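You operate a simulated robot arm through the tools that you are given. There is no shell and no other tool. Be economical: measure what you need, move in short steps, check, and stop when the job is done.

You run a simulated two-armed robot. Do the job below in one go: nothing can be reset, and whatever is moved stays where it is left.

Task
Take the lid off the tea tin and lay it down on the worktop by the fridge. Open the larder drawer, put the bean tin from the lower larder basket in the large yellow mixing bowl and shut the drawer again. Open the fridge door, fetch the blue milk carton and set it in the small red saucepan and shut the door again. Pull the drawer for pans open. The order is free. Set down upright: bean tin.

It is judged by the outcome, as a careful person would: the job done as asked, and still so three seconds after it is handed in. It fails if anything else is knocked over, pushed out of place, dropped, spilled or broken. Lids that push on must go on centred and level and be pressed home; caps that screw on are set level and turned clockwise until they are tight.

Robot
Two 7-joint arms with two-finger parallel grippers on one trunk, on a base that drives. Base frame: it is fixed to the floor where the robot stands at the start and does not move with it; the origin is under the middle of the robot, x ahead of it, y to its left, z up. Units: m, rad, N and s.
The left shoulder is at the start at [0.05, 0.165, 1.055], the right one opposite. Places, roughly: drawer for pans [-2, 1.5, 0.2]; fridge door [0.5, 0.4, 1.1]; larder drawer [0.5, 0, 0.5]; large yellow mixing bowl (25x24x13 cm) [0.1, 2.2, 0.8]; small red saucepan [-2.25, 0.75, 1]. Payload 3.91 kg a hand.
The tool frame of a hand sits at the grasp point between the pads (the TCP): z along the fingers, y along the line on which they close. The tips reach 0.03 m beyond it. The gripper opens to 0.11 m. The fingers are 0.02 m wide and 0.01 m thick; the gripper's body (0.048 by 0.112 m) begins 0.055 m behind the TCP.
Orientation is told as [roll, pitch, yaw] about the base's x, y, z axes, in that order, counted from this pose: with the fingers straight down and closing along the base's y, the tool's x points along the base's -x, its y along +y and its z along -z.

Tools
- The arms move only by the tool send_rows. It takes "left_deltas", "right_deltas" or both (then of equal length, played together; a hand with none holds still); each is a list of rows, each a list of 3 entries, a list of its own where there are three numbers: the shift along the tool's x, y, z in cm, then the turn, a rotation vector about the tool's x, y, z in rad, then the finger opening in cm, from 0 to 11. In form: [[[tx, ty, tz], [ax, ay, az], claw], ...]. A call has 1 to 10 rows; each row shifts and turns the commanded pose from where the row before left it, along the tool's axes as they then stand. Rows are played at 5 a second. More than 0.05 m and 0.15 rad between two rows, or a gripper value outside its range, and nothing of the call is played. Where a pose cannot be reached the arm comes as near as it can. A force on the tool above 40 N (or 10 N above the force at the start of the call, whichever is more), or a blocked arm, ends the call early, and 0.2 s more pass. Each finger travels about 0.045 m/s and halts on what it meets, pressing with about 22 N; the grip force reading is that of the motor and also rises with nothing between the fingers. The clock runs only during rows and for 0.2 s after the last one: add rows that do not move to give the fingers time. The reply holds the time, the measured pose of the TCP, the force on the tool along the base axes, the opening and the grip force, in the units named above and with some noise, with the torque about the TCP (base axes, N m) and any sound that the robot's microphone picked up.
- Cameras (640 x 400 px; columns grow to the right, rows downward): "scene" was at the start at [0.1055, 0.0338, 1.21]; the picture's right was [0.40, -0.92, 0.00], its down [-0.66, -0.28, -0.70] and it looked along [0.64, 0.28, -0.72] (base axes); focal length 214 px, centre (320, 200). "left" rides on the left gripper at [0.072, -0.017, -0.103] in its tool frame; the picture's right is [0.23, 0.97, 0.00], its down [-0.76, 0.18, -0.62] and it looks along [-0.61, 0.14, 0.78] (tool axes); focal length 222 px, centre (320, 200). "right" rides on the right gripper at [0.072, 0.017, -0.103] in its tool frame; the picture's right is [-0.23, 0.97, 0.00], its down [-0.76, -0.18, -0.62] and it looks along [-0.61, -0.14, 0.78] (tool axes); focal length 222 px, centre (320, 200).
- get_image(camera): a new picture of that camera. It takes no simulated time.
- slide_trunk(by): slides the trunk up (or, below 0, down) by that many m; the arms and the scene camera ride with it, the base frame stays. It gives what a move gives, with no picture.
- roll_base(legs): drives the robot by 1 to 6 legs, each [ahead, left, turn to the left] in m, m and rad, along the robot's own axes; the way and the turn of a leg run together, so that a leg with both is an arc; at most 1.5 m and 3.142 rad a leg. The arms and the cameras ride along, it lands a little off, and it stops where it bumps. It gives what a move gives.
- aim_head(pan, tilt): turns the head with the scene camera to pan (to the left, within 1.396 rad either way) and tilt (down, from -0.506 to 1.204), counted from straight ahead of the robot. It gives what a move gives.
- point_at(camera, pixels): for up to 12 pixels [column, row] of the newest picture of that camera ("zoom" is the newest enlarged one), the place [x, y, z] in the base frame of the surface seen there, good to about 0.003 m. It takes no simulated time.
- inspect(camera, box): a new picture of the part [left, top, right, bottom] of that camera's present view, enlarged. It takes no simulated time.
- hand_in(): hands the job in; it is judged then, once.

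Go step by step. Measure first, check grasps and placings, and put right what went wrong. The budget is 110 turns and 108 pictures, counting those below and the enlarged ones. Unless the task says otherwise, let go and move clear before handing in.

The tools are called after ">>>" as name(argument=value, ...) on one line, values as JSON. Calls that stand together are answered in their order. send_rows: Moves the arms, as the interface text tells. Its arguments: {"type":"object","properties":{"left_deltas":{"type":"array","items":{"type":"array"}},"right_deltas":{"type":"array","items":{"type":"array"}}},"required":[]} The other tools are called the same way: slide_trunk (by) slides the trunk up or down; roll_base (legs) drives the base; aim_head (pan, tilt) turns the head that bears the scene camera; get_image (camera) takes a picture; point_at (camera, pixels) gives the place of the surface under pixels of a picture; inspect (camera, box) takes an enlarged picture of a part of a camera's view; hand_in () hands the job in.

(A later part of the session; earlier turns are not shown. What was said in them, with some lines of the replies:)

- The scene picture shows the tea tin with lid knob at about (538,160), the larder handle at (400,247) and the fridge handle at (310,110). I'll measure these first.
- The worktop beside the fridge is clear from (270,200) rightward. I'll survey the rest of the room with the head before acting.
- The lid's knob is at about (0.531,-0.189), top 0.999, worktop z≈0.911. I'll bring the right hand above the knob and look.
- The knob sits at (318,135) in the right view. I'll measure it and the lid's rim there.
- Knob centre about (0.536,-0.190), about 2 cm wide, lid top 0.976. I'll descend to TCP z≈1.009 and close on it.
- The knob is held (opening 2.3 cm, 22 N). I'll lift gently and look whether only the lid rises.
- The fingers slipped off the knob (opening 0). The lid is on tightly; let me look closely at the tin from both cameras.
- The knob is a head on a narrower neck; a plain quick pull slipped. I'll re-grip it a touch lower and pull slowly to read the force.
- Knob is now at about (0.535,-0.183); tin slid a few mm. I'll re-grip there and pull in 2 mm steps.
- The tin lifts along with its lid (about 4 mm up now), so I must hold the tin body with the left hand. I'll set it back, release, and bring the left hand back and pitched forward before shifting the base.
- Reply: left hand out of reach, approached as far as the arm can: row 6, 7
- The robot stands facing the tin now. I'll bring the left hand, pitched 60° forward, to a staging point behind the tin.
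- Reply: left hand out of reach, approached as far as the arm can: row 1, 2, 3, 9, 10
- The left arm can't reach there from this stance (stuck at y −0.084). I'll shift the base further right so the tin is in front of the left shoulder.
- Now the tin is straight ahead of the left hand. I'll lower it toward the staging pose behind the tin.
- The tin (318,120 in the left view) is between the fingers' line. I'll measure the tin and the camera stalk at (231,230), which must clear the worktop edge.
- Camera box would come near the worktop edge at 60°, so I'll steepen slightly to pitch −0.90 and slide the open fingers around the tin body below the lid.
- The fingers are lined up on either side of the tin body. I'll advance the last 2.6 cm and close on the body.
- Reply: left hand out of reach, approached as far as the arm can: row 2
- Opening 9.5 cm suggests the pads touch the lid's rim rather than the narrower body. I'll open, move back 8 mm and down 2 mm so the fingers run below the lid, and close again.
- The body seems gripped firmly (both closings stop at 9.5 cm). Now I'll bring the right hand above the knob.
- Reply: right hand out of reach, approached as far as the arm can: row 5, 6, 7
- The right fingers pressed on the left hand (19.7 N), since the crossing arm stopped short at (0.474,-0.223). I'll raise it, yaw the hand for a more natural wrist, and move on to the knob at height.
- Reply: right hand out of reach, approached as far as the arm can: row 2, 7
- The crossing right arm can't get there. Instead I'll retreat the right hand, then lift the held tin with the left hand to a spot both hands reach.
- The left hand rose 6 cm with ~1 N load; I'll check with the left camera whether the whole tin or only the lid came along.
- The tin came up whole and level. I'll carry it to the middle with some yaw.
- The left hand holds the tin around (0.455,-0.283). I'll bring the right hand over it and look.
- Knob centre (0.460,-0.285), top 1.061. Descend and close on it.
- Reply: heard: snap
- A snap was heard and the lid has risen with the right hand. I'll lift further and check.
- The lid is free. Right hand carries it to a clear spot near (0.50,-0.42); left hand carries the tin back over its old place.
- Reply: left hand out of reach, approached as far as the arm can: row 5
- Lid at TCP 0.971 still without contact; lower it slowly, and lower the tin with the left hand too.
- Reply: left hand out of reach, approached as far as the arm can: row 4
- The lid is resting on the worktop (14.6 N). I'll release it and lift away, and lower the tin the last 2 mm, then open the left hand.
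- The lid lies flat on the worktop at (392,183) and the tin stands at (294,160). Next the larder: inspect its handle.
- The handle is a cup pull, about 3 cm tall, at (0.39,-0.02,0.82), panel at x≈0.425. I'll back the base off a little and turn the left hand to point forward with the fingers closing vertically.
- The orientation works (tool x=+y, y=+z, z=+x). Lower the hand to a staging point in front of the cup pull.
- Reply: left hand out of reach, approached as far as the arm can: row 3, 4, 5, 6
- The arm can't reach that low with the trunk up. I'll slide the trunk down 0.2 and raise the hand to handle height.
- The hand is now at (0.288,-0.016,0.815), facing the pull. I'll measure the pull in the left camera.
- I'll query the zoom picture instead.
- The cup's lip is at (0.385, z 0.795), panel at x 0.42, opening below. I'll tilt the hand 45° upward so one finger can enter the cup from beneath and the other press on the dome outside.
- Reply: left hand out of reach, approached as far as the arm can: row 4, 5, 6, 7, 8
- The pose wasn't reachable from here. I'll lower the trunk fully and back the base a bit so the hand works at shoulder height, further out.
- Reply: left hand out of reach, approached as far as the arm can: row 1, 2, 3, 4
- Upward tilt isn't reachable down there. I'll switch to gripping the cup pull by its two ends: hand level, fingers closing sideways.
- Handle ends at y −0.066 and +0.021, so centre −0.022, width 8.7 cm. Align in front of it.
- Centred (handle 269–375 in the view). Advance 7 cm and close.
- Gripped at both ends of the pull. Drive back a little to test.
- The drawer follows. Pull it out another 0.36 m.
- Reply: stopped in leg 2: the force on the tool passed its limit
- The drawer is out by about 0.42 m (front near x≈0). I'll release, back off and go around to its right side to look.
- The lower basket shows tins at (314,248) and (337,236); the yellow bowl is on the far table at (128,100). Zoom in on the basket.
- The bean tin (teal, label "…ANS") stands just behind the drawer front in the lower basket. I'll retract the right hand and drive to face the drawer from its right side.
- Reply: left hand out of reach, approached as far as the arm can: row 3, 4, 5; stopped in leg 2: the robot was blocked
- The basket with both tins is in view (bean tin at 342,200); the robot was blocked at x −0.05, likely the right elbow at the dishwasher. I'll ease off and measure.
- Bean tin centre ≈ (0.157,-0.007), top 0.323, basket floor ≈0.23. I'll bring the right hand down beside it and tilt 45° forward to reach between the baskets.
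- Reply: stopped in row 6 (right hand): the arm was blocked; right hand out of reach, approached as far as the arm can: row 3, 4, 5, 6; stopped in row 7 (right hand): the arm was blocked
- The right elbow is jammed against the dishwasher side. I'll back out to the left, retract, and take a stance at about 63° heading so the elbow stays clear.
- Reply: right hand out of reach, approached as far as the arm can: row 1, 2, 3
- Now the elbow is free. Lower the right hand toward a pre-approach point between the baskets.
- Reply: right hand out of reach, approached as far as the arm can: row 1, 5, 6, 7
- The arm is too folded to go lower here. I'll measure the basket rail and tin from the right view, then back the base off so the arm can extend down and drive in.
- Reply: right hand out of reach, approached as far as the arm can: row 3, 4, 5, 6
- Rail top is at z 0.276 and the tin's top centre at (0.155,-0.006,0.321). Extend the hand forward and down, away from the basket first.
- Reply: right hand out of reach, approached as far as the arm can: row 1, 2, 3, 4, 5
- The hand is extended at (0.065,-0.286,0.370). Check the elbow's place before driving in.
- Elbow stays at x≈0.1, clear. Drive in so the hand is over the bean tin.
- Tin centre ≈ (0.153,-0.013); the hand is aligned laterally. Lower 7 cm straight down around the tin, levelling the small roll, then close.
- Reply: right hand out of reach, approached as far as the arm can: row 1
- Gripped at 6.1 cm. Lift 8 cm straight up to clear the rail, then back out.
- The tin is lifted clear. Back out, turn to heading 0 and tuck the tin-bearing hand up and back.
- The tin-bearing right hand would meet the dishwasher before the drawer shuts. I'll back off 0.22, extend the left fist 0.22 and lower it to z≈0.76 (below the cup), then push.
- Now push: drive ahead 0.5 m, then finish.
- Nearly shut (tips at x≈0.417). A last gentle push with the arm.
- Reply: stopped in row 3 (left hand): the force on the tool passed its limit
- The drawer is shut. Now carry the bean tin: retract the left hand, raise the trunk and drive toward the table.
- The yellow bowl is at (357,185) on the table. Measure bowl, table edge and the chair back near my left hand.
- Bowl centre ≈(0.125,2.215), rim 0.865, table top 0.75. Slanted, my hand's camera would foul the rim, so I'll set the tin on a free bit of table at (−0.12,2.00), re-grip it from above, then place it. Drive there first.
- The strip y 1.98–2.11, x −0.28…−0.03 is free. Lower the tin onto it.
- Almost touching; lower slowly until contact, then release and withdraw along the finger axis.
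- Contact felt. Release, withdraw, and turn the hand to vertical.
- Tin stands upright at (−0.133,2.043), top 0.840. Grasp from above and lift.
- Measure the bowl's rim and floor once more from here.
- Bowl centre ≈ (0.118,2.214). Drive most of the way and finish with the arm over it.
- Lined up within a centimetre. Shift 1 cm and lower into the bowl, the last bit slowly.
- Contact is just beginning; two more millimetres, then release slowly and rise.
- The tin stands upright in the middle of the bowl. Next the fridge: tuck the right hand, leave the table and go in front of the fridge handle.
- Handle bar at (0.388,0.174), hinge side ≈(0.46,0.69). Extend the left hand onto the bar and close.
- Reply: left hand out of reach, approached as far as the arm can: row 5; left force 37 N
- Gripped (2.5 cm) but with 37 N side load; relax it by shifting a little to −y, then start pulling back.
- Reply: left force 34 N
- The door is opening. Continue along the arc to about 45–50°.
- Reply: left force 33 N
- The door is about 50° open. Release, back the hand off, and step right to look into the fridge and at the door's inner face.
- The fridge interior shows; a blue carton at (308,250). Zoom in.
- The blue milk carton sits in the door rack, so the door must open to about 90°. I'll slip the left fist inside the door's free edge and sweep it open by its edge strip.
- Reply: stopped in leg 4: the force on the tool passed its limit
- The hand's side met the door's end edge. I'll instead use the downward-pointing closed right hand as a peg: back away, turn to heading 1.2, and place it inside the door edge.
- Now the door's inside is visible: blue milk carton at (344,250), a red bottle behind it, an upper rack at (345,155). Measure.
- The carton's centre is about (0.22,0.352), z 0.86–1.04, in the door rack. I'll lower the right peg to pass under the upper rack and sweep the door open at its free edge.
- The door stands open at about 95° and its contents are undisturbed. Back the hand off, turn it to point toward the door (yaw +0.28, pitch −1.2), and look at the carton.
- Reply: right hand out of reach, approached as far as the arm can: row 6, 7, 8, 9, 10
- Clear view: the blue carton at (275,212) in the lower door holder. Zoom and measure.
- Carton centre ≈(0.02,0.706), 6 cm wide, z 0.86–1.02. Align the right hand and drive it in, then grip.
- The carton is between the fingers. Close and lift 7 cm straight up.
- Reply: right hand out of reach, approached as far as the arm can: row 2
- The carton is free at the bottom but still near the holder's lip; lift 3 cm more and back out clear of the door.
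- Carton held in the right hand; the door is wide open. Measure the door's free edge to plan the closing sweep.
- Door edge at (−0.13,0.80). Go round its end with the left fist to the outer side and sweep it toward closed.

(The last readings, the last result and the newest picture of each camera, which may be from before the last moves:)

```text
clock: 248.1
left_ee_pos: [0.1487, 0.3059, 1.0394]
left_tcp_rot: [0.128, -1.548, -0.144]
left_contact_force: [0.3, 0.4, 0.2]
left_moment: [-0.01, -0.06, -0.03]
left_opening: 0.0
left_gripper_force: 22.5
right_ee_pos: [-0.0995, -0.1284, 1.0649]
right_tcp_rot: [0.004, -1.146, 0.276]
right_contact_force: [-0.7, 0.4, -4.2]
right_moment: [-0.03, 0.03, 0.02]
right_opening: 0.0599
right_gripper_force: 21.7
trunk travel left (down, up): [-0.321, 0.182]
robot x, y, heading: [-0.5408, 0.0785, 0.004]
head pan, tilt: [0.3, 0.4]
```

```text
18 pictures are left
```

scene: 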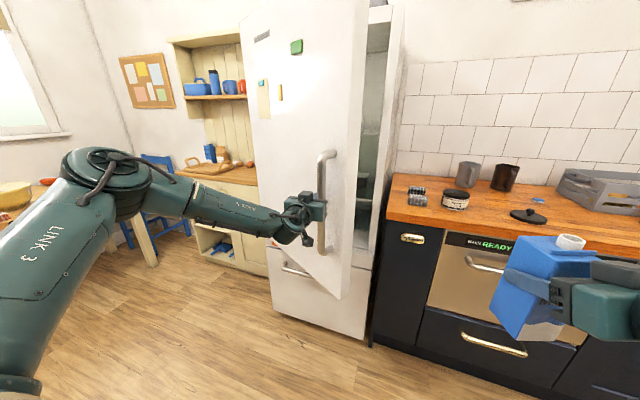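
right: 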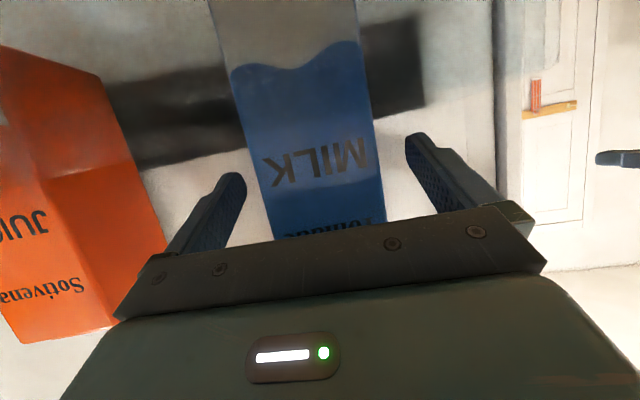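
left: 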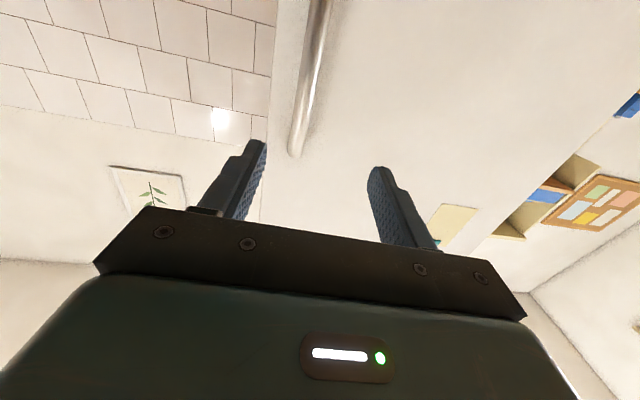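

The door is nearly shut (~25°). Push straight on with the fist.

>>> roll_base(legs=[[0.14, -0.03, 0], [0.08, 0, 0], [0.035, 0, 0]])

>>> get_image(camera="scene")

```text
clock: 250.6
left_ee_pos: [0.404, 0.278, 1.0399]
left_tcp_rot: [0.119, -1.548, -0.131]
left_contact_force: [-0.8, -0.2, 0.2]
left_moment: [0.02, 0.01, 0.01]
left_opening: 0.0003
left_gripper_force: 21.9
right_ee_pos: [0.1562, -0.1582, 1.0655]
right_tcp_rot: [0.004, -1.147, 0.279]
right_contact_force: [0.6, 0.5, -3.7]
right_moment: [0.02, 0.02, -0.02]
right_opening: 0.06
right_gripper_force: 21.8
trunk travel left (down, up): [-0.321, 0.182]
robot x, y, heading: [-0.2859, 0.0569, 0.005]
head pan, tilt: [0.3, 0.4]
```

```text
17 pictures are left
```

scene: 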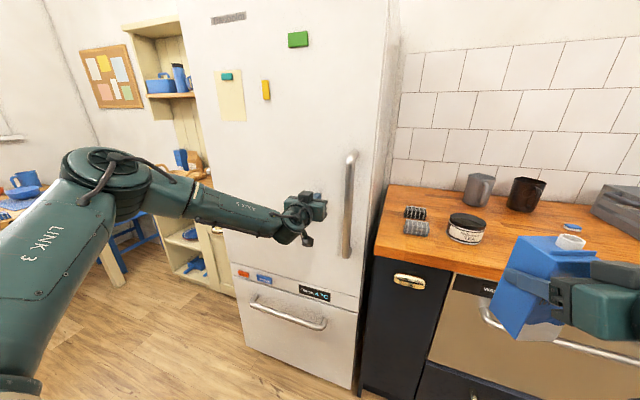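

Looks closed; a last push with the arm to be sure.

>>> send_rows(left_deltas=[[[0, 0, 0.5], [0, 0, 0], 0], [[0, 0, 0.4], [0, 0, 0], 0], [[0, 0, 0.4], [0, 0, 0], 0], [[0, 0, 0.4], [0, 0, 0], 0], [[0, 0, 0], [0, 0, 0], 0]])

>>> point_at(camera="scene", pixels=[[350, 200], [380, 200], [365, 120], [345, 240]])

```text
clock: 251.6
left_ee_pos: [0.4057, 0.2782, 1.0403]
left_tcp_rot: [0.11, -1.538, -0.133]
left_contact_force: [-17.8, 0.2, 3.2]
left_moment: [0.03, -0.26, -0.1]
left_opening: 0.0002
left_gripper_force: 22.3
left hand out of reach, approached as far as the arm can: row 2, 3
right_ee_pos: [0.1532, -0.1559, 1.0661]
right_tcp_rot: [0.002, -1.147, 0.279]
right_contact_force: [0.1, -0.9, -4.4]
right_moment: [-0.01, 0.03, 0.03]
right_opening: 0.0597
right_gripper_force: 22.3
trunk travel left (down, up): [-0.321, 0.182]
robot x, y, heading: [-0.2907, 0.0537, 0.005]
head pan, tilt: [0.3, 0.4]
stopped in row 4 (left hand): the force on the tool passed its limit (the readings are from after the stop); the commanded pose is now the measured one
```

```text
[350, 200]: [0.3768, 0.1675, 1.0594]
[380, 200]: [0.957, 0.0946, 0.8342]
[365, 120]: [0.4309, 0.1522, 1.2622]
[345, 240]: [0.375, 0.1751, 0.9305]
```

The door is shut (handle back at its original place). Now take the milk to the stove side: retract the left hand, turn around and approach.

>>> send_rows(left_deltas=[[[0, 0, -4], [0, 0, 0], 0], [[0, 0, -4], [0, 0, 0], 0], [[0, 0, -4], [0, 0, 0], 0], [[0, 0, -4], [0, 0, 0], 0], [[0, 0, -4], [0, 0, 0], 0], [[0, 0, -4], [0, 0, 0], 0]])

>>> roll_base(legs=[[-0.5, 0, 0], [0, 0, 3.137], [0.55, -0.49, 0]])

>>> aim_head(pan=0.0, tilt=0.45)

>>> get_image(camera="scene")

```text
clock: 253.0
left_ee_pos: [0.1741, 0.2866, 1.0447]
left_tcp_rot: [0.11, -1.536, -0.129]
left_contact_force: [0.4, 0.1, 0.3]
left_moment: [0.01, -0.02, -0.01]
left_opening: 0.0
left_gripper_force: 22.0
left hand out of reach, approached as far as the arm can: row 6
right_ee_pos: [0.1547, -0.159, 1.0652]
right_tcp_rot: [0.005, -1.146, 0.278]
right_contact_force: [0.3, -0.1, -4.3]
right_moment: [-0.03, 0.01, -0.03]
right_opening: 0.0598
right_gripper_force: 21.9
trunk travel left (down, up): [-0.321, 0.182]
robot x, y, heading: [-0.285, 0.057, 0.007]
head pan, tilt: [0.3, 0.4]
```

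```text
clock: 267.1
left_ee_pos: [-1.8267, 0.254, 1.045]
left_tcp_rot: [0.104, -1.533, 3.074]
left_contact_force: [-0.2, 0.0, 0.5]
left_moment: [0.0, -0.02, 0.0]
left_opening: 0.0
left_gripper_force: 21.7
right_ee_pos: [-1.8305, 0.6969, 1.0654]
right_tcp_rot: [0.003, -1.147, -2.811]
right_contact_force: [0.1, 0.7, -3.7]
right_moment: [0.01, -0.05, 0.0]
right_opening: 0.0601
right_gripper_force: 22.1
trunk travel left (down, up): [-0.321, 0.182]
robot x, y, heading: [-1.3799, 0.5078, -3.079]
head pan, tilt: [0.3, 0.4]
```

```text
clock: 267.9
left_ee_pos: [-1.8269, 0.2555, 1.0443]
left_tcp_rot: [0.099, -1.536, 3.075]
left_contact_force: [-0.1, -0.1, -0.7]
left_moment: [-0.02, -0.02, -0.03]
left_opening: 0.0
left_gripper_force: 22.0
right_ee_pos: [-1.8316, 0.698, 1.0639]
right_tcp_rot: [0.004, -1.146, -2.809]
right_contact_force: [-1.0, -0.1, -4.2]
right_moment: [0.0, -0.04, -0.02]
right_opening: 0.0595
right_gripper_force: 22.4
trunk travel left (down, up): [-0.321, 0.182]
robot x, y, heading: [-1.3767, 0.5057, -3.079]
head pan, tilt: [0.0, 0.45]
```

```text
16 pictures are left
```

scene: 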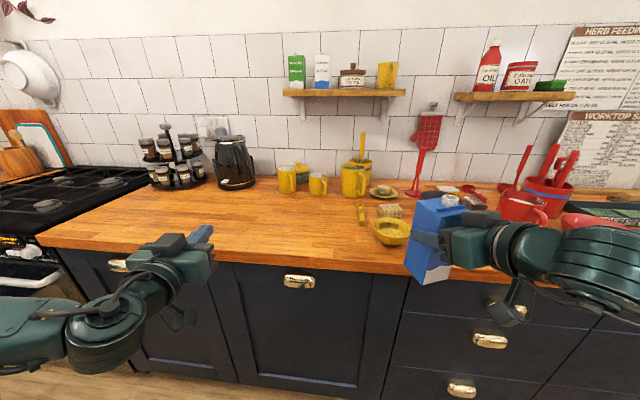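

A red pan is partly hidden behind my right arm near (525,210). Pan the head right for a better view.

>>> point_at(camera="scene", pixels=[[525, 208], [505, 212], [548, 208], [600, 222], [390, 228], [545, 190], [440, 190], [300, 240], [290, 285], [390, 205]])

>>> roll_base(legs=[[-0.1, 0.25, 0]])

>>> aim_head(pan=-0.55, tilt=0.45)

>>> get_image(camera="scene")

```text
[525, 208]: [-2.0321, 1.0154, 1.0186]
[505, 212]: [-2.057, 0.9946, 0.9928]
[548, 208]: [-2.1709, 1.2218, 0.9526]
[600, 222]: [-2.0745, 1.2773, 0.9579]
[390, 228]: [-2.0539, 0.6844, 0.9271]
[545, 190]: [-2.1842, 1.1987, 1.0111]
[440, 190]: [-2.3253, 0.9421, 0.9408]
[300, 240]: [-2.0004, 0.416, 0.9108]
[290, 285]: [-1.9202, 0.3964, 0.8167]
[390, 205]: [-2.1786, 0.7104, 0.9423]
```

```text
clock: 269.8
left_ee_pos: [-1.7108, 0.0137, 1.0439]
left_tcp_rot: [0.087, -1.536, 3.095]
left_contact_force: [0.3, -0.1, -0.2]
left_moment: [0.0, 0.0, -0.02]
left_opening: 0.0
left_gripper_force: 22.5
right_ee_pos: [-1.7164, 0.456, 1.0653]
right_tcp_rot: [0.0, -1.146, -2.803]
right_contact_force: [-0.3, -0.3, -3.7]
right_moment: [0.05, -0.03, -0.02]
right_opening: 0.0599
right_gripper_force: 22.0
trunk travel left (down, up): [-0.321, 0.182]
robot x, y, heading: [-1.2641, 0.2716, -3.072]
head pan, tilt: [0.0, 0.45]
```

```text
clock: 270.8
left_ee_pos: [-1.7107, 0.0141, 1.0445]
left_tcp_rot: [0.1, -1.535, 3.081]
left_contact_force: [-0.6, 0.2, 0.7]
left_moment: [-0.01, 0.0, 0.01]
left_opening: 0.0
left_gripper_force: 22.1
right_ee_pos: [-1.7177, 0.4576, 1.0649]
right_tcp_rot: [0.003, -1.147, -2.805]
right_contact_force: [-0.2, 0.0, -3.0]
right_moment: [0.01, -0.04, 0.0]
right_opening: 0.0599
right_gripper_force: 22.2
trunk travel left (down, up): [-0.321, 0.182]
robot x, y, heading: [-1.2609, 0.2745, -3.071]
head pan, tilt: [-0.55, 0.45]
```

```text
15 pictures are left
```

scene: 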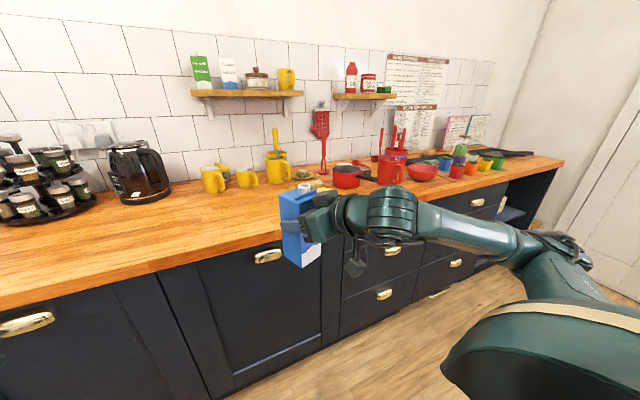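

>>> inspect(camera="scene", box=[290, 120, 450, 220])

>>> point_at(camera="zoom", pixels=[[170, 215], [280, 205], [225, 195], [225, 232], [225, 215], [175, 245], [310, 170], [330, 180], [400, 200], [110, 240], [60, 225]])

```text
4.00 times, centred on (370, 170) of scene
```

zoom: 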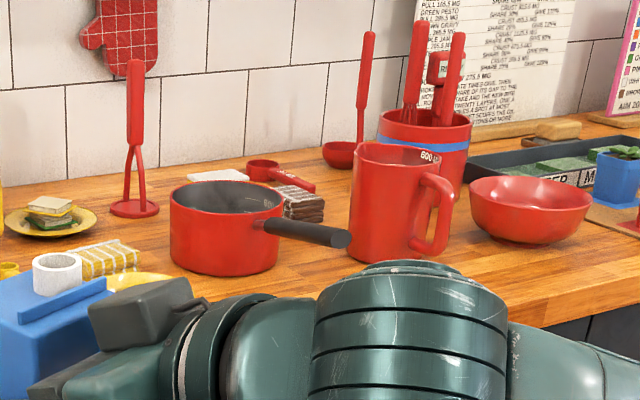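

```text
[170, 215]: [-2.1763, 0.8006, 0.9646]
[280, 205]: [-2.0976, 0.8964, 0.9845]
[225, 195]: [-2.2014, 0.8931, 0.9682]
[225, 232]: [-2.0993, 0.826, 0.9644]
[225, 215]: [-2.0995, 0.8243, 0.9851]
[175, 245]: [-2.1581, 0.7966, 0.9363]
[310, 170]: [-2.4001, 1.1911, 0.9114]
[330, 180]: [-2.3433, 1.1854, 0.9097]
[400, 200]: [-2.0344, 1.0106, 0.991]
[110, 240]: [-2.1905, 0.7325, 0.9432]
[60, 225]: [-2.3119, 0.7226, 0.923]
```

The small red saucepan is at about (−2.155,0.862), rim z 0.985, 13 cm wide, its handle pointing toward (+x,+y). I'll raise the trunk, turn the hand's yaw away from the handle, extend the arm and drive up.

>>> slide_trunk(by=0.1)

>>> send_rows(right_deltas=[[[0, 0, 0], [0.106, 0, 0.048], 3], [[0, 0, 0], [0.106, 0, 0.048], 3], [[0, 0, 0], [0.106, 0, 0.048], 3], [[-1.5, 0, 3.3], [0, 0, 0], 3], [[-1.5, 0, 3.3], [0, 0, 0], 3], [[-1.5, 0, 3.3], [0, 0, 0], 3], [[-1.5, 0, 3.3], [0, 0, 0], 3], [[-1.5, 0, 3.3], [0, 0, 0], 3], [[0, 0, 0], [0, 0, 0], 3]])

>>> roll_base(legs=[[0, 0, -0.07], [0.15, -0.36, 0]])

>>> aim_head(pan=-0.1, tilt=0.55)

>>> get_image(camera="scene")

```text
clock: 272.1
left_ee_pos: [-1.7114, 0.0135, 1.1445]
left_tcp_rot: [0.099, -1.536, 3.083]
left_contact_force: [-0.3, -0.5, -0.4]
left_moment: [-0.01, 0.03, -0.01]
left_opening: 0.0003
left_gripper_force: 22.2
right_ee_pos: [-1.7179, 0.4571, 1.1655]
right_tcp_rot: [0.004, -1.143, -2.805]
right_contact_force: [-0.9, 0.5, -3.4]
right_moment: [0.0, -0.02, 0.02]
right_opening: 0.0598
right_gripper_force: 22.2
trunk travel left (down, up): [-0.421, 0.082]
robot x, y, heading: [-1.2654, 0.2727, -3.074]
head pan, tilt: [-0.55, 0.45]
```

```text
clock: 274.1
left_ee_pos: [-1.7102, 0.0138, 1.1451]
left_tcp_rot: [0.105, -1.537, 3.078]
left_contact_force: [0.9, -0.7, 0.1]
left_moment: [0.0, 0.0, -0.02]
left_opening: 0.0002
left_gripper_force: 21.7
right_ee_pos: [-1.9043, 0.4585, 1.1651]
right_tcp_rot: [0.002, -1.144, 3.13]
right_contact_force: [-0.1, -0.6, -3.8]
right_moment: [-0.02, -0.02, -0.02]
right_opening: 0.0597
right_gripper_force: 22.3
right hand out of reach, approached as far as the arm can: row 1
trunk travel left (down, up): [-0.421, 0.082]
robot x, y, heading: [-1.2631, 0.2713, -3.074]
head pan, tilt: [-0.55, 0.45]
```

```text
clock: 277.0
left_ee_pos: [-1.8783, 0.4101, 1.1444]
left_tcp_rot: [0.11, -1.535, 2.993]
left_contact_force: [-0.9, 1.2, -0.4]
left_moment: [0.0, -0.02, 0.0]
left_opening: 0.0
left_gripper_force: 22.2
right_ee_pos: [-2.0363, 0.8716, 1.1649]
right_tcp_rot: [0.006, -1.145, 3.052]
right_contact_force: [-0.4, -0.1, -2.7]
right_moment: [0.0, -0.05, 0.03]
right_opening: 0.0599
right_gripper_force: 21.4
trunk travel left (down, up): [-0.421, 0.082]
robot x, y, heading: [-1.4099, 0.632, 3.132]
head pan, tilt: [-0.55, 0.45]
```

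```text
clock: 277.9
left_ee_pos: [-1.8772, 0.4108, 1.1455]
left_tcp_rot: [0.099, -1.535, 3.003]
left_contact_force: [0.1, 0.6, 0.3]
left_moment: [0.03, -0.03, -0.02]
left_opening: 0.0001
left_gripper_force: 21.9
right_ee_pos: [-2.0368, 0.8689, 1.1653]
right_tcp_rot: [0.004, -1.145, 3.052]
right_contact_force: [-0.6, 0.3, -3.7]
right_moment: [0.01, -0.04, 0.05]
right_opening: 0.0598
right_gripper_force: 22.0
trunk travel left (down, up): [-0.421, 0.082]
robot x, y, heading: [-1.4154, 0.6302, 3.132]
head pan, tilt: [-0.099, 0.55]
```

```text
13 pictures are left
```

scene: 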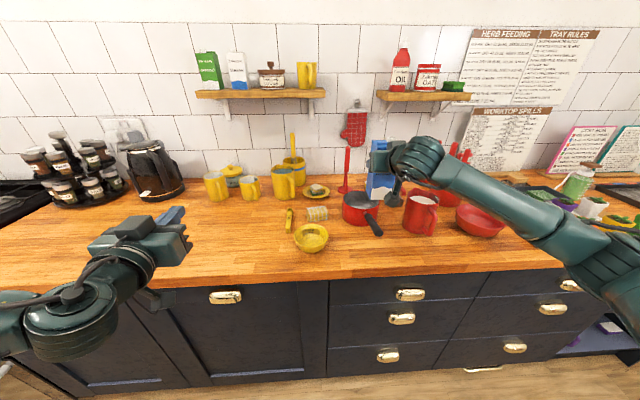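

Pan at (360,207) with handle toward (377,231). Measure its rim precisely.

>>> inspect(camera="scene", box=[320, 160, 420, 240])

>>> point_at(camera="scene", pixels=[[344, 203], [378, 203], [360, 212], [358, 218], [354, 200], [360, 206], [370, 222], [376, 231]])

```text
5.00 times, centred on (370, 200) of scene
```

zoom: 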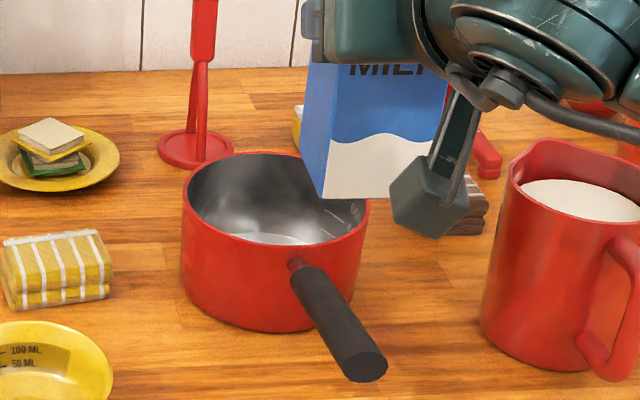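

```text
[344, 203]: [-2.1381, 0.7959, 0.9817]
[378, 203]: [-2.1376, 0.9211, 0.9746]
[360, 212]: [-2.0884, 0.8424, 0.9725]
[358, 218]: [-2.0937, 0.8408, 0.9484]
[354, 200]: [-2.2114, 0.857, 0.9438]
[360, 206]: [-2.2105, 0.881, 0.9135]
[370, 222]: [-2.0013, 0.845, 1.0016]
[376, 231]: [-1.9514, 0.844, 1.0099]
```

The pan's handle points straight at my hand (+x, rising to z 1.01), so my wrist camera would hit it. I'll come in about 30° from the side: turn the base +0.45 and the hand +0.2, keeping the carton high.

>>> roll_base(legs=[[0, 0, 0.45], [-0.056, -0.286, 0]])

>>> send_rows(right_deltas=[[[0, 0, 0], [-0.091, 0, -0.041], 3], [[0, 0, 0], [-0.091, 0, -0.041], 3], [[0, 0, 0], [0, 0, 0], 3]])

>>> aim_head(pan=-0.3, tilt=0.65)

>>> inspect(camera="scene", box=[220, 100, 420, 260])

```text
clock: 281.2
left_ee_pos: [-1.8107, 0.5231, 1.1456]
left_tcp_rot: [0.115, -1.535, -2.855]
left_contact_force: [-0.1, 0.4, -0.2]
left_moment: [0.01, 0.0, -0.02]
left_opening: 0.0
left_gripper_force: 22.1
right_ee_pos: [-2.1481, 0.8714, 1.1646]
right_tcp_rot: [0.005, -1.146, -2.794]
right_contact_force: [-0.3, 0.2, -3.6]
right_moment: [0.01, -0.05, 0.03]
right_opening: 0.0597
right_gripper_force: 22.3
trunk travel left (down, up): [-0.421, 0.082]
robot x, y, heading: [-1.4839, 0.9187, -2.716]
head pan, tilt: [-0.099, 0.55]
```

```text
clock: 282.0
left_ee_pos: [-1.8102, 0.5228, 1.1446]
left_tcp_rot: [0.099, -1.534, -2.84]
left_contact_force: [-0.1, 0.3, -0.1]
left_moment: [-0.01, 0.01, 0.02]
left_opening: 0.0001
left_gripper_force: 22.2
right_ee_pos: [-2.1466, 0.8717, 1.165]
right_tcp_rot: [0.004, -1.146, -2.591]
right_contact_force: [0.8, 0.4, -3.4]
right_moment: [0.05, -0.03, -0.01]
right_opening: 0.0599
right_gripper_force: 21.8
trunk travel left (down, up): [-0.421, 0.082]
robot x, y, heading: [-1.4823, 0.9199, -2.713]
head pan, tilt: [-0.099, 0.55]
```

```text
clock: 282.8
left_ee_pos: [-1.8098, 0.5228, 1.1425]
left_tcp_rot: [0.098, -1.534, -2.84]
left_contact_force: [0.6, -0.5, 0.1]
left_moment: [0.0, 0.01, 0.03]
left_opening: 0.0
left_gripper_force: 21.8
right_ee_pos: [-2.1481, 0.8717, 1.1666]
right_tcp_rot: [0.002, -1.145, -2.593]
right_contact_force: [0.2, 0.2, -4.2]
right_moment: [-0.01, -0.06, -0.01]
right_opening: 0.0598
right_gripper_force: 22.3
trunk travel left (down, up): [-0.421, 0.082]
robot x, y, heading: [-1.4819, 0.92, -2.713]
head pan, tilt: [-0.3, 0.649]
```

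```text
2.50 times, centred on (320, 180) of scene
```

zoom: 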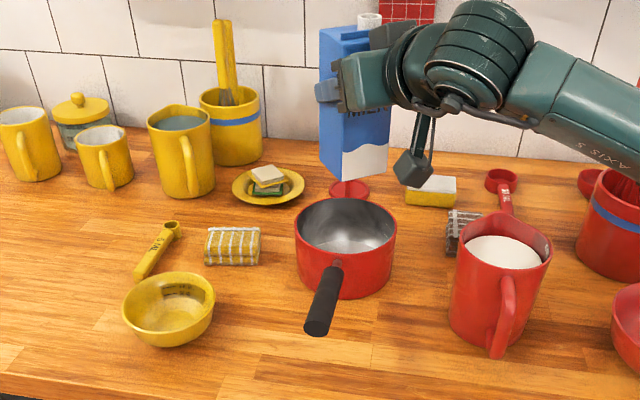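

Clear approach. Measure the pan rim and the carton's lower edge in this zoom.

>>> point_at(camera="zoom", pixels=[[299, 232], [393, 232], [350, 262], [345, 215], [345, 240], [341, 170], [388, 160], [323, 150], [335, 275], [320, 320]])

```text
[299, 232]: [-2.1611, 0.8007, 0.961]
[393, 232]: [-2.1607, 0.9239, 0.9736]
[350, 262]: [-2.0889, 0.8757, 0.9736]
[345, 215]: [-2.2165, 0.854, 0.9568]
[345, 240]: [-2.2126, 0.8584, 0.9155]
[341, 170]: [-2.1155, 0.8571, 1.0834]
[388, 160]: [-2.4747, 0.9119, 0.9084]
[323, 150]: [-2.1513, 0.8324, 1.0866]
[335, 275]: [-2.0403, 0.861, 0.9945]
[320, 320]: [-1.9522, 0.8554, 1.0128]
```

Pan centre (−2.152,0.861), inside floor 0.916; carton centre ≈(−2.158,0.866). Nudge and lower it into the pan.

>>> send_rows(right_deltas=[[[0, 0.6, -0.3], [0, 0, 0], 3], [[2.3, 0, 1.04], [0, 0, 0], 3], [[2.3, 0, 1.04], [0, 0, 0], 3], [[2.3, 0, 1.04], [0, 0, 0], 3], [[2.3, 0, 1.04], [0, 0, 0], 3], [[1.8, 0, 0.82], [0, 0, 0], 3], [[0.9, 0, 0.41], [0, 0, 0], 3], [[0, 0, 0], [0, 0, 0], 3]])

>>> inspect(camera="scene", box=[260, 120, 400, 240])

```text
clock: 284.6
left_ee_pos: [-1.8095, 0.5222, 1.1446]
left_tcp_rot: [0.1, -1.534, -2.837]
left_contact_force: [0.1, 0.5, 0.8]
left_moment: [0.02, 0.01, 0.01]
left_opening: 0.0001
left_gripper_force: 22.0
right_ee_pos: [-2.1425, 0.867, 1.0357]
right_tcp_rot: [0.004, -1.145, -2.593]
right_contact_force: [0.9, -0.5, -3.4]
right_moment: [0.01, 0.0, 0.01]
right_opening: 0.06
right_gripper_force: 22.2
trunk travel left (down, up): [-0.421, 0.082]
robot x, y, heading: [-1.4859, 0.9233, -2.71]
head pan, tilt: [-0.3, 0.649]
```

```text
3.33 times, centred on (330, 180) of scene
```

zoom: 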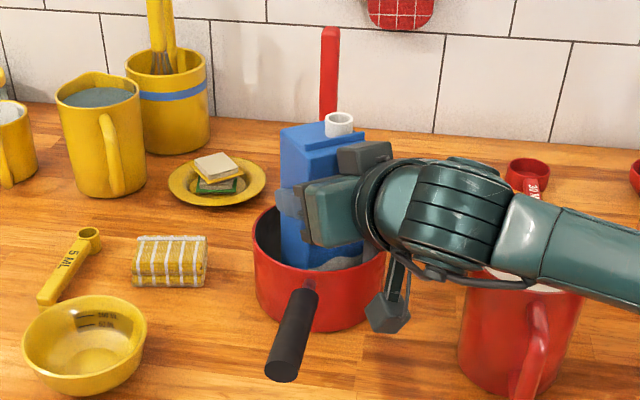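

The carton is going in cleanly. Lower the last centimetre slowly until it touches.

>>> send_rows(right_deltas=[[[0.4, 0, 0.18], [0, 0, 0], 3], [[0.4, 0, 0.18], [0, 0, 0], 3], [[0.3, 0, 0.13], [0, 0, 0], 3], [[0.2, 0, 0.09], [0, 0, 0], 3], [[0.2, 0, 0.09], [0, 0, 0], 3], [[0, 0, 0], [0, 0, 0], 3]])

```text
clock: 285.9
left_ee_pos: [-1.809, 0.5232, 1.1446]
left_tcp_rot: [0.1, -1.534, -2.841]
left_contact_force: [0.6, 0.8, 0.6]
left_moment: [0.03, 0.0, -0.02]
left_opening: 0.0
left_gripper_force: 21.6
right_ee_pos: [-2.1404, 0.8679, 1.0195]
right_tcp_rot: [0.003, -1.146, -2.593]
right_contact_force: [0.4, -0.1, -4.4]
right_moment: [0.01, -0.04, 0.02]
right_opening: 0.0598
right_gripper_force: 22.1
trunk travel left (down, up): [-0.421, 0.082]
robot x, y, heading: [-1.4819, 0.9219, -2.717]
head pan, tilt: [-0.3, 0.649]
```

>>> send_rows(right_deltas=[[[0.2, 0, 0.09], [0, 0, 0], 3], [[0.2, 0, 0.09], [0, 0, 0], 3], [[0.2, 0, 0.09], [0, 0, 0], 3], [[0.2, 0, 0.09], [0, 0, 0], 3], [[0, 0, 0], [0, 0, 0], 3]])

>>> inspect(camera="scene", box=[260, 120, 400, 240])

```text
clock: 287.1
left_ee_pos: [-1.8069, 0.5231, 1.1457]
left_tcp_rot: [0.079, -1.535, -2.82]
left_contact_force: [0.2, 0.5, -0.6]
left_moment: [0.0, 0.01, 0.01]
left_opening: 0.0
left_gripper_force: 21.8
right_ee_pos: [-2.1412, 0.8663, 1.0144]
right_tcp_rot: [0.004, -1.152, -2.592]
right_contact_force: [-0.4, -3.8, 12.4]
right_moment: [0.18, 0.02, -0.01]
right_opening: 0.0599
right_gripper_force: 22.2
trunk travel left (down, up): [-0.421, 0.082]
robot x, y, heading: [-1.4836, 0.9231, -2.717]
head pan, tilt: [-0.3, 0.649]
```

```text
3.33 times, centred on (330, 180) of scene
```

zoom: 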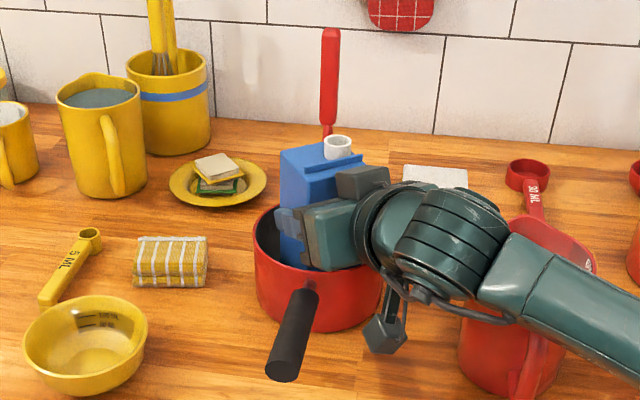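

The carton rests on the pan's floor (12 N). Release slightly and withdraw along the finger axis.

>>> send_rows(right_deltas=[[[-0.1, 0, -0.05], [0, 0, 0], 3], [[0, 0, 0], [0, 0, 0], 8], [[0, 0, 0], [0, 0, 0], 8.5], [[0, 0, 0], [0, 0, 0], 8.5], [[0, 0, -2], [0, 0, 0], 8.5], [[-0.5, 0, -3], [0, 0, 0], 8.5], [[-1.5, 0, -4], [0, 0, 0], 8.5], [[-2.5, 0, -4], [0, 0, 0], 8.5], [[-3, 0, -3], [0, 0, 0], 8.5], [[0, 0, 0], [0, 0, 0], 8.5]])

>>> get_image(camera="scene")

```text
clock: 289.4
left_ee_pos: [-1.8092, 0.5224, 1.1453]
left_tcp_rot: [0.097, -1.535, -2.839]
left_contact_force: [0.2, -0.2, -0.1]
left_moment: [0.0, 0.03, 0.02]
left_opening: 0.0001
left_gripper_force: 22.2
right_ee_pos: [-2.044, 0.9298, 1.1479]
right_tcp_rot: [0.004, -1.147, -2.594]
right_contact_force: [-0.1, 0.1, 0.3]
right_moment: [-0.01, 0.0, 0.01]
right_opening: 0.0848
right_gripper_force: 0.2
trunk travel left (down, up): [-0.421, 0.082]
robot x, y, heading: [-1.485, 0.9242, -2.716]
head pan, tilt: [-0.3, 0.649]
```

```text
8 pictures are left
5 turns are left
```

scene: 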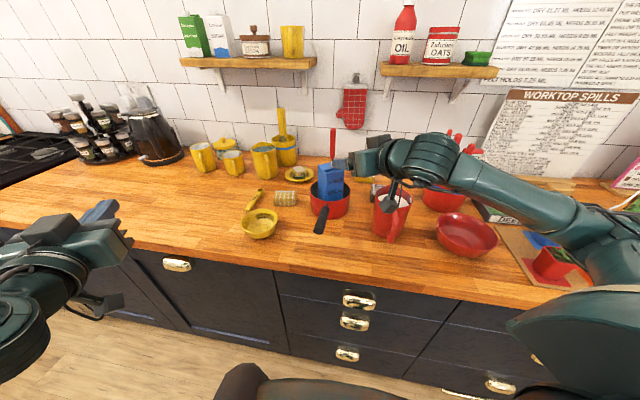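

The milk stands in the saucepan. With few turns left, I go straight to the pan drawer: measure the handles seen now at (500,385), (535,357), (455,393), (347,353), then drive in front of y≈1.5, lower the trunk and the right hand, and look.

>>> point_at(camera="scene", pixels=[[500, 385], [488, 384], [512, 387], [537, 359], [455, 394], [347, 354], [354, 323], [420, 385], [470, 370], [330, 189]])

>>> roll_base(legs=[[-0.35, 0, 0], [0, 0, -0.425], [-0.07, -0.23, 0]])

>>> slide_trunk(by=-0.42)

>>> send_rows(right_deltas=[[[0, 0, 0], [0, 0.109, 0], 11], [[0, 0, 0], [0, 0.109, 0], 11], [[0, 0, 0], [0, 0.109, 0], 11], [[-2.7, 0, 2.9], [0, 0, 0], 11], [[-2.7, 0, 2.9], [0, 0, 0], 11]])

>>> send_rows(right_deltas=[[[3.45, 0, 3.2], [0, 0, 0], 11], [[3.45, 0, 3.2], [0, 0, 0], 11], [[3.45, 0, 3.2], [0, 0, 0], 11], [[3.45, 0, 3.2], [0, 0, 0], 11], [[3.45, 0, 3.2], [0, 0, 0], 11], [[3.45, 0, 3.2], [0, 0, 0], 11], [[3.45, 0, 3.2], [0, 0, 0], 11], [[3.45, 0, 3.2], [0, 0, 0], 11], [[0, 0, 0], [0, 0, 0], 11]])

>>> aim_head(pan=-0.2, tilt=0.5)

>>> get_image(camera="scene")

>>> get_image(camera="right")

```text
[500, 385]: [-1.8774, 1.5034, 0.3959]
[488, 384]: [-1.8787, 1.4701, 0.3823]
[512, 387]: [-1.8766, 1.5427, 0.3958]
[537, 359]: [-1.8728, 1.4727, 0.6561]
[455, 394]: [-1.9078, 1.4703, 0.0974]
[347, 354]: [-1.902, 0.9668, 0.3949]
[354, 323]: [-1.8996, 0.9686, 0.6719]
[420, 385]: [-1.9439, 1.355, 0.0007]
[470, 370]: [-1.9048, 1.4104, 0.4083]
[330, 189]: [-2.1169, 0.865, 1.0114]
```

```text
clock: 294.2
left_ee_pos: [-1.5596, 1.0696, 1.1457]
left_tcp_rot: [0.115, -1.537, 3.003]
left_contact_force: [0.0, -0.7, 0.8]
left_moment: [0.03, -0.01, -0.02]
left_opening: 0.0002
left_gripper_force: 22.1
right_ee_pos: [-1.6057, 1.5358, 1.1478]
right_tcp_rot: [0.006, -1.148, -3.022]
right_contact_force: [0.6, 0.9, 0.7]
right_moment: [-0.01, -0.01, 0.05]
right_opening: 0.0851
right_gripper_force: 0.1
trunk travel left (down, up): [-0.421, 0.082]
robot x, y, heading: [-1.0975, 1.2997, -3.144]
head pan, tilt: [-0.3, 0.649]
```

```text
refused: -0.42 is not a number from -0.4 to 0.4
```

```text
clock: 295.4
left_ee_pos: [-1.5602, 1.0692, 1.1444]
left_tcp_rot: [0.087, -1.534, 3.025]
left_contact_force: [0.0, 0.5, 0.3]
left_moment: [-0.02, 0.0, -0.01]
left_opening: 0.0
left_gripper_force: 22.3
right_ee_pos: [-1.6844, 1.5267, 1.1459]
right_tcp_rot: [0.002, -0.819, -3.017]
right_contact_force: [-0.3, -0.2, 0.1]
right_moment: [0.03, -0.04, 0.0]
right_opening: 0.11
right_gripper_force: 0.0
trunk travel left (down, up): [-0.421, 0.082]
robot x, y, heading: [-1.0995, 1.2995, -3.143]
head pan, tilt: [-0.3, 0.649]
```

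```text
clock: 297.4
left_ee_pos: [-1.5606, 1.0693, 1.1455]
left_tcp_rot: [0.1, -1.533, 3.014]
left_contact_force: [0.1, 0.4, 0.8]
left_moment: [0.01, 0.0, -0.02]
left_opening: 0.0
left_gripper_force: 21.6
right_ee_pos: [-1.6815, 1.5304, 0.7724]
right_tcp_rot: [0.004, -0.818, -3.014]
right_contact_force: [-0.8, -0.4, 0.0]
right_moment: [0.01, 0.0, -0.01]
right_opening: 0.1099
right_gripper_force: 0.1
right hand out of reach, approached as far as the arm can: row 8
trunk travel left (down, up): [-0.421, 0.082]
robot x, y, heading: [-1.0979, 1.3001, -3.143]
head pan, tilt: [-0.3, 0.649]
```

```text
clock: 298.1
left_ee_pos: [-1.5597, 1.0673, 1.1446]
left_tcp_rot: [0.096, -1.536, 3.019]
left_contact_force: [-0.1, 1.1, 0.4]
left_moment: [0.0, 0.0, 0.03]
left_opening: 0.0003
left_gripper_force: 21.7
right_ee_pos: [-1.6821, 1.5295, 0.7738]
right_tcp_rot: [0.005, -0.821, -3.015]
right_contact_force: [-0.1, 0.0, 0.1]
right_moment: [-0.01, 0.0, 0.0]
right_opening: 0.1099
right_gripper_force: 0.0
trunk travel left (down, up): [-0.421, 0.082]
robot x, y, heading: [-1.0974, 1.2986, -3.143]
head pan, tilt: [-0.201, 0.499]
```

```text
7 pictures are left
```

scene: 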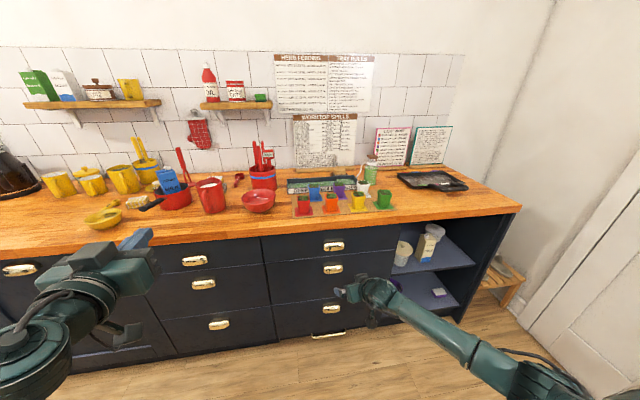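

```text
6 pictures are left
4 turns are left
```

right: 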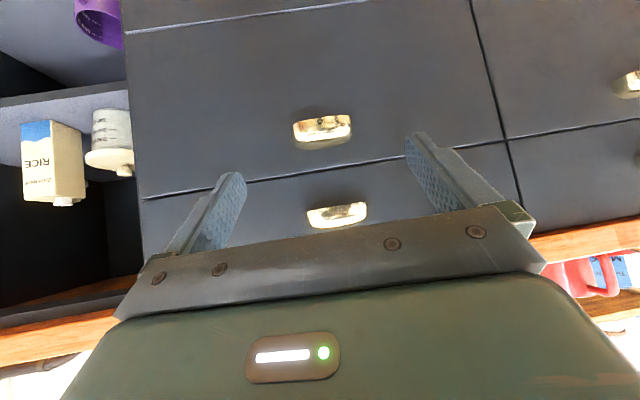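

The right column has handles at z≈0.66 and 0.39 (y≈1.505) and a bar near the floor at (328,335). I'll measure these, lower the trunk so the hand is at the lowest drawer's handle height, square the hand, and zoom in.

>>> point_at(camera="scene", pixels=[[323, 309], [333, 308], [343, 306], [316, 337], [328, 335], [343, 332], [300, 296], [300, 325], [300, 333], [300, 345], [332, 320], [333, 269]])

>>> inspect(camera="scene", box=[260, 250, 400, 350])

>>> slide_trunk(by=-0.374)

>>> send_rows(right_deltas=[[[0, 0, 0], [0.093, 0, 0.087], 11], [[0, 0, 0], [0, 0, 0], 11]])

>>> get_image(camera="right")

```text
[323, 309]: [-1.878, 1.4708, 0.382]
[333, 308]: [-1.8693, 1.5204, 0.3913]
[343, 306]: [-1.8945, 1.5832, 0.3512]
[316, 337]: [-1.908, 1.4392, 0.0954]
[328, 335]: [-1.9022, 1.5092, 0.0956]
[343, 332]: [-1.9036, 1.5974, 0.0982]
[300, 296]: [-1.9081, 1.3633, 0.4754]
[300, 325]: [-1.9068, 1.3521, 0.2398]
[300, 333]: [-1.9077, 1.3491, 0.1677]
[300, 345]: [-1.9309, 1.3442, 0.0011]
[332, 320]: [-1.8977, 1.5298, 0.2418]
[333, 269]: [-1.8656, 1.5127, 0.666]
```

```text
4.00 times, centred on (330, 300) of scene
```

zoom: 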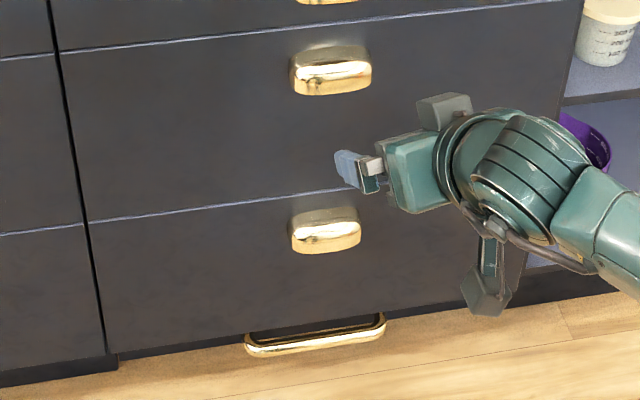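

```text
clock: 301.8
left_ee_pos: [-1.5602, 1.0694, 0.7698]
left_tcp_rot: [0.095, -1.534, 3.018]
left_contact_force: [-0.2, -0.4, -0.2]
left_moment: [0.04, -0.01, 0.0]
left_opening: 0.0001
left_gripper_force: 22.0
right_ee_pos: [-1.6817, 1.5287, 0.3984]
right_tcp_rot: [0.005, -0.818, -3.016]
right_contact_force: [-0.5, 0.4, 0.1]
right_moment: [0.0, -0.03, 0.01]
right_opening: 0.11
right_gripper_force: 0.1
trunk travel left (down, up): [-0.047, 0.456]
robot x, y, heading: [-1.0993, 1.3015, -3.145]
head pan, tilt: [-0.201, 0.499]
```

```text
clock: 302.4
left_ee_pos: [-1.5609, 1.0694, 0.7701]
left_tcp_rot: [0.096, -1.537, 3.021]
left_contact_force: [0.7, -0.1, -0.1]
left_moment: [-0.03, -0.03, -0.01]
left_opening: 0.0
left_gripper_force: 22.1
right_ee_pos: [-1.6819, 1.5298, 0.3986]
right_tcp_rot: [0.006, -0.817, -3.015]
right_contact_force: [-0.2, -0.3, 0.1]
right_moment: [0.03, -0.02, 0.01]
right_opening: 0.1103
right_gripper_force: 0.1
right hand out of reach, approached as far as the arm can: row 1
trunk travel left (down, up): [-0.047, 0.456]
robot x, y, heading: [-1.0985, 1.3016, -3.14]
head pan, tilt: [-0.201, 0.499]
```

```text
4 pictures are left
3 turns are left
```

right: 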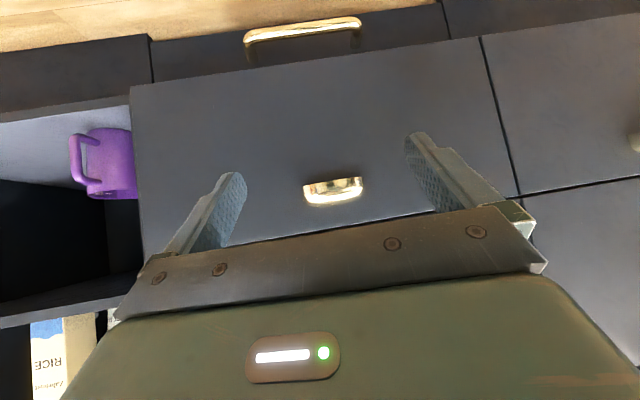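

The deep bottom drawer (handle centre y≈1.513, z≈0.39) is the pan drawer; the hand is at the right height. Drive in over the pull, close on its ends, and pull back.

>>> roll_base(legs=[[0.13, 0.015, 0], [0.056, 0, 0]])

>>> send_rows(right_deltas=[[[0, 0, 0], [0, 0, 0], 9.5], [[0, 0, 0], [0, 0, 0], 8], [[0, 0, 0], [0, 0, 0], 6], [[0, 0, 0], [0, 0, 0], 5], [[0, 0, 0], [0, 0, 0], 5], [[0, 0, 0], [0, 0, 0], 5]])

>>> roll_base(legs=[[-0.08, 0, 0], [-0.1, 0, 0], [-0.1, 0, 0]])

>>> get_image(camera="scene")

```text
clock: 304.3
left_ee_pos: [-1.745, 1.0566, 0.771]
left_tcp_rot: [0.103, -1.533, 3.009]
left_contact_force: [0.9, 0.3, 0.1]
left_moment: [0.03, -0.03, -0.02]
left_opening: 0.0
left_gripper_force: 22.1
right_ee_pos: [-1.8628, 1.5176, 0.3967]
right_tcp_rot: [0.009, -0.809, -3.027]
right_contact_force: [6.8, -2.2, 5.9]
right_moment: [0.31, 0.11, -0.4]
right_opening: 0.1088
right_gripper_force: 0.0
trunk travel left (down, up): [-0.047, 0.456]
robot x, y, heading: [-1.2848, 1.2793, 3.133]
head pan, tilt: [-0.201, 0.499]
stopped in leg 2: the force on the tool passed its limit (the readings are from after the stop); the commanded pose is now the measured one
```

```text
clock: 305.7
left_ee_pos: [-1.7461, 1.0564, 0.7695]
left_tcp_rot: [0.099, -1.535, 3.013]
left_contact_force: [-0.4, -0.3, 0.1]
left_moment: [-0.02, 0.0, 0.0]
left_opening: 0.0
left_gripper_force: 21.9
right_ee_pos: [-1.8629, 1.5151, 0.3966]
right_tcp_rot: [0.014, -0.81, -3.028]
right_contact_force: [-0.3, -22.3, -3.7]
right_moment: [-0.32, 0.22, 0.53]
right_opening: 0.0967
right_gripper_force: 45.5
trunk travel left (down, up): [-0.047, 0.456]
robot x, y, heading: [-1.2842, 1.2827, 3.137]
head pan, tilt: [-0.201, 0.499]
```

```text
clock: 307.4
left_ee_pos: [-1.6006, 1.0557, 0.7701]
left_tcp_rot: [0.113, -1.534, 2.998]
left_contact_force: [-0.3, -0.1, -0.4]
left_moment: [0.01, 0.03, 0.01]
left_opening: 0.0002
left_gripper_force: 21.8
right_ee_pos: [-1.7189, 1.5083, 0.3978]
right_tcp_rot: [0.026, -0.812, -3.03]
right_contact_force: [0.7, -1.3, 0.8]
right_moment: [-0.02, -0.18, -0.04]
right_opening: 0.0967
right_gripper_force: 44.7
trunk travel left (down, up): [-0.047, 0.456]
robot x, y, heading: [-1.1398, 1.2784, 3.138]
head pan, tilt: [-0.201, 0.499]
stopped in leg 2: the force on the tool passed its limit (the readings are from after the stop); the commanded pose is now the measured one
```

```text
3 pictures are left
2 turns are left
```

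scene: 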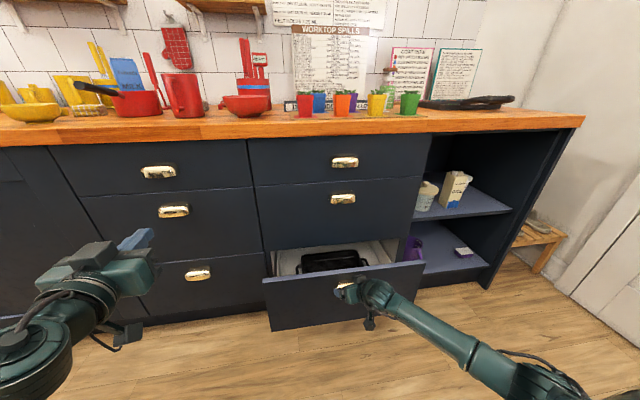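

The drawer is open 14 cm and holds a pan, so it is the right one. Pull further, then release and move clear, and check.

>>> roll_base(legs=[[-0.07, 0, 0]])

>>> roll_base(legs=[[-0.07, 0, 0]])

>>> roll_base(legs=[[-0.07, 0, 0]])

>>> send_rows(right_deltas=[[[0, 0, 0], [0, 0, 0], 10], [[0, 0, 0], [0, 0, 0], 11], [[0, 0, 0], [0, 0, 0], 11], [[0, 0, -2], [0, 0, 0], 11], [[0, 0, -3], [0, 0, 0], 11], [[0, 0, -4], [0, 0, 0], 11], [[0, 0, 0], [0, 0, 0], 11]])

>>> roll_base(legs=[[-0.12, 0, 0]])

>>> get_image(camera="scene")

```text
clock: 308.4
left_ee_pos: [-1.5308, 1.0539, 0.7702]
left_tcp_rot: [0.107, -1.535, 3.005]
left_contact_force: [0.5, -0.6, -1.0]
left_moment: [0.01, -0.02, 0.01]
left_opening: 0.0
left_gripper_force: 22.2
right_ee_pos: [-1.647, 1.504, 0.3983]
right_tcp_rot: [0.032, -0.813, -3.029]
right_contact_force: [2.3, -15.9, -0.5]
right_moment: [0.02, -0.59, -0.1]
right_opening: 0.0968
right_gripper_force: 44.8
trunk travel left (down, up): [-0.047, 0.456]
robot x, y, heading: [-1.0608, 1.2814, 3.142]
head pan, tilt: [-0.201, 0.499]
```

```text
clock: 309.4
left_ee_pos: [-1.4614, 1.0537, 0.7707]
left_tcp_rot: [0.103, -1.533, 3.009]
left_contact_force: [-0.5, 0.7, 0.4]
left_moment: [0.03, -0.02, 0.0]
left_opening: 0.0
left_gripper_force: 21.6
right_ee_pos: [-1.5777, 1.5014, 0.3981]
right_tcp_rot: [0.038, -0.813, -3.032]
right_contact_force: [2.4, -19.1, 0.2]
right_moment: [0.17, -0.52, 0.2]
right_opening: 0.0967
right_gripper_force: 45.4
trunk travel left (down, up): [-0.047, 0.456]
robot x, y, heading: [-0.9994, 1.2854, 3.14]
head pan, tilt: [-0.201, 0.499]
```

```text
clock: 310.5
left_ee_pos: [-1.3907, 1.0539, 0.7697]
left_tcp_rot: [0.106, -1.534, 3.007]
left_contact_force: [-0.7, 0.7, 0.6]
left_moment: [0.03, 0.01, 0.02]
left_opening: 0.0
left_gripper_force: 22.2
right_ee_pos: [-1.5071, 1.4967, 0.3991]
right_tcp_rot: [0.044, -0.814, -3.031]
right_contact_force: [2.3, -16.3, 0.5]
right_moment: [0.1, -0.53, 0.1]
right_opening: 0.0971
right_gripper_force: 44.9
trunk travel left (down, up): [-0.047, 0.456]
robot x, y, heading: [-0.9317, 1.2836, 3.14]
head pan, tilt: [-0.201, 0.499]
```

```text
clock: 312.1
left_ee_pos: [-1.3903, 1.0541, 0.7704]
left_tcp_rot: [0.117, -1.533, 2.996]
left_contact_force: [-0.1, -0.1, -0.6]
left_moment: [0.01, 0.01, 0.0]
left_opening: 0.0
left_gripper_force: 22.5
right_ee_pos: [-1.441, 1.5103, 0.4603]
right_tcp_rot: [0.046, -0.813, -3.03]
right_contact_force: [0.3, -0.4, -0.4]
right_moment: [0.01, -0.03, 0.0]
right_opening: 0.1099
right_gripper_force: 0.1
trunk travel left (down, up): [-0.047, 0.456]
robot x, y, heading: [-0.9254, 1.278, 3.14]
head pan, tilt: [-0.201, 0.499]
```

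```text
clock: 313.3
left_ee_pos: [-1.2697, 1.0541, 0.7688]
left_tcp_rot: [0.117, -1.535, 2.997]
left_contact_force: [-0.6, 0.4, -0.7]
left_moment: [0.01, 0.02, 0.01]
left_opening: 0.0
left_gripper_force: 21.8
right_ee_pos: [-1.3213, 1.5103, 0.4607]
right_tcp_rot: [0.046, -0.813, -3.035]
right_contact_force: [0.2, 0.0, -1.2]
right_moment: [-0.01, 0.01, 0.0]
right_opening: 0.11
right_gripper_force: 0.0
trunk travel left (down, up): [-0.047, 0.456]
robot x, y, heading: [-0.8092, 1.2773, 3.14]
head pan, tilt: [-0.201, 0.499]
```

```text
2 pictures are left
1 turns are left
```

scene: 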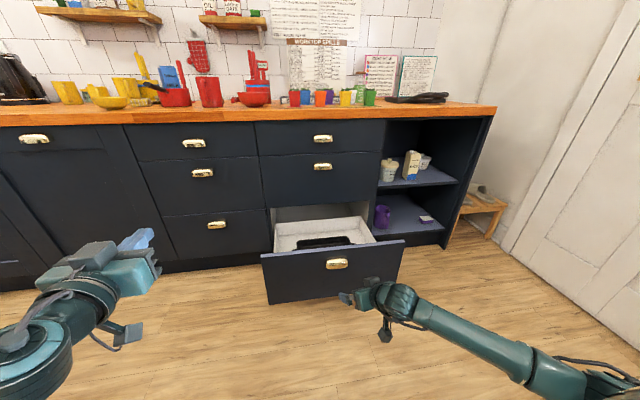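

The pan drawer stands well open with a pan visible at (325,242), the milk is still in the red saucepan at (172,85), and both hands are clear, so I'm handing in.

>>> hand_in()

```text
The job is handed in.
```

I finished every part of the job and handed it in, though I have not seen a verdict:

- **Tea lid:** it lies flat on the worktop by the fridge. I had to lift the tin to pull the lid off. My first try slipped, and the tin slid a few millimetres. It is now back within about 1 cm of its old place.
- **Bean tin:** it stands upright in the middle of the large yellow mixing bowl, and the larder drawer is shut.
- **Milk carton:** it is in the small red saucepan, and the fridge door is shut.
- **Pan drawer:** I pulled out the deep bottom drawer, about 35 cm. I chose it over the shallow drawer beneath it, and it does hold a pan.

I saw nothing knocked over or spilled. Both hands are clear.
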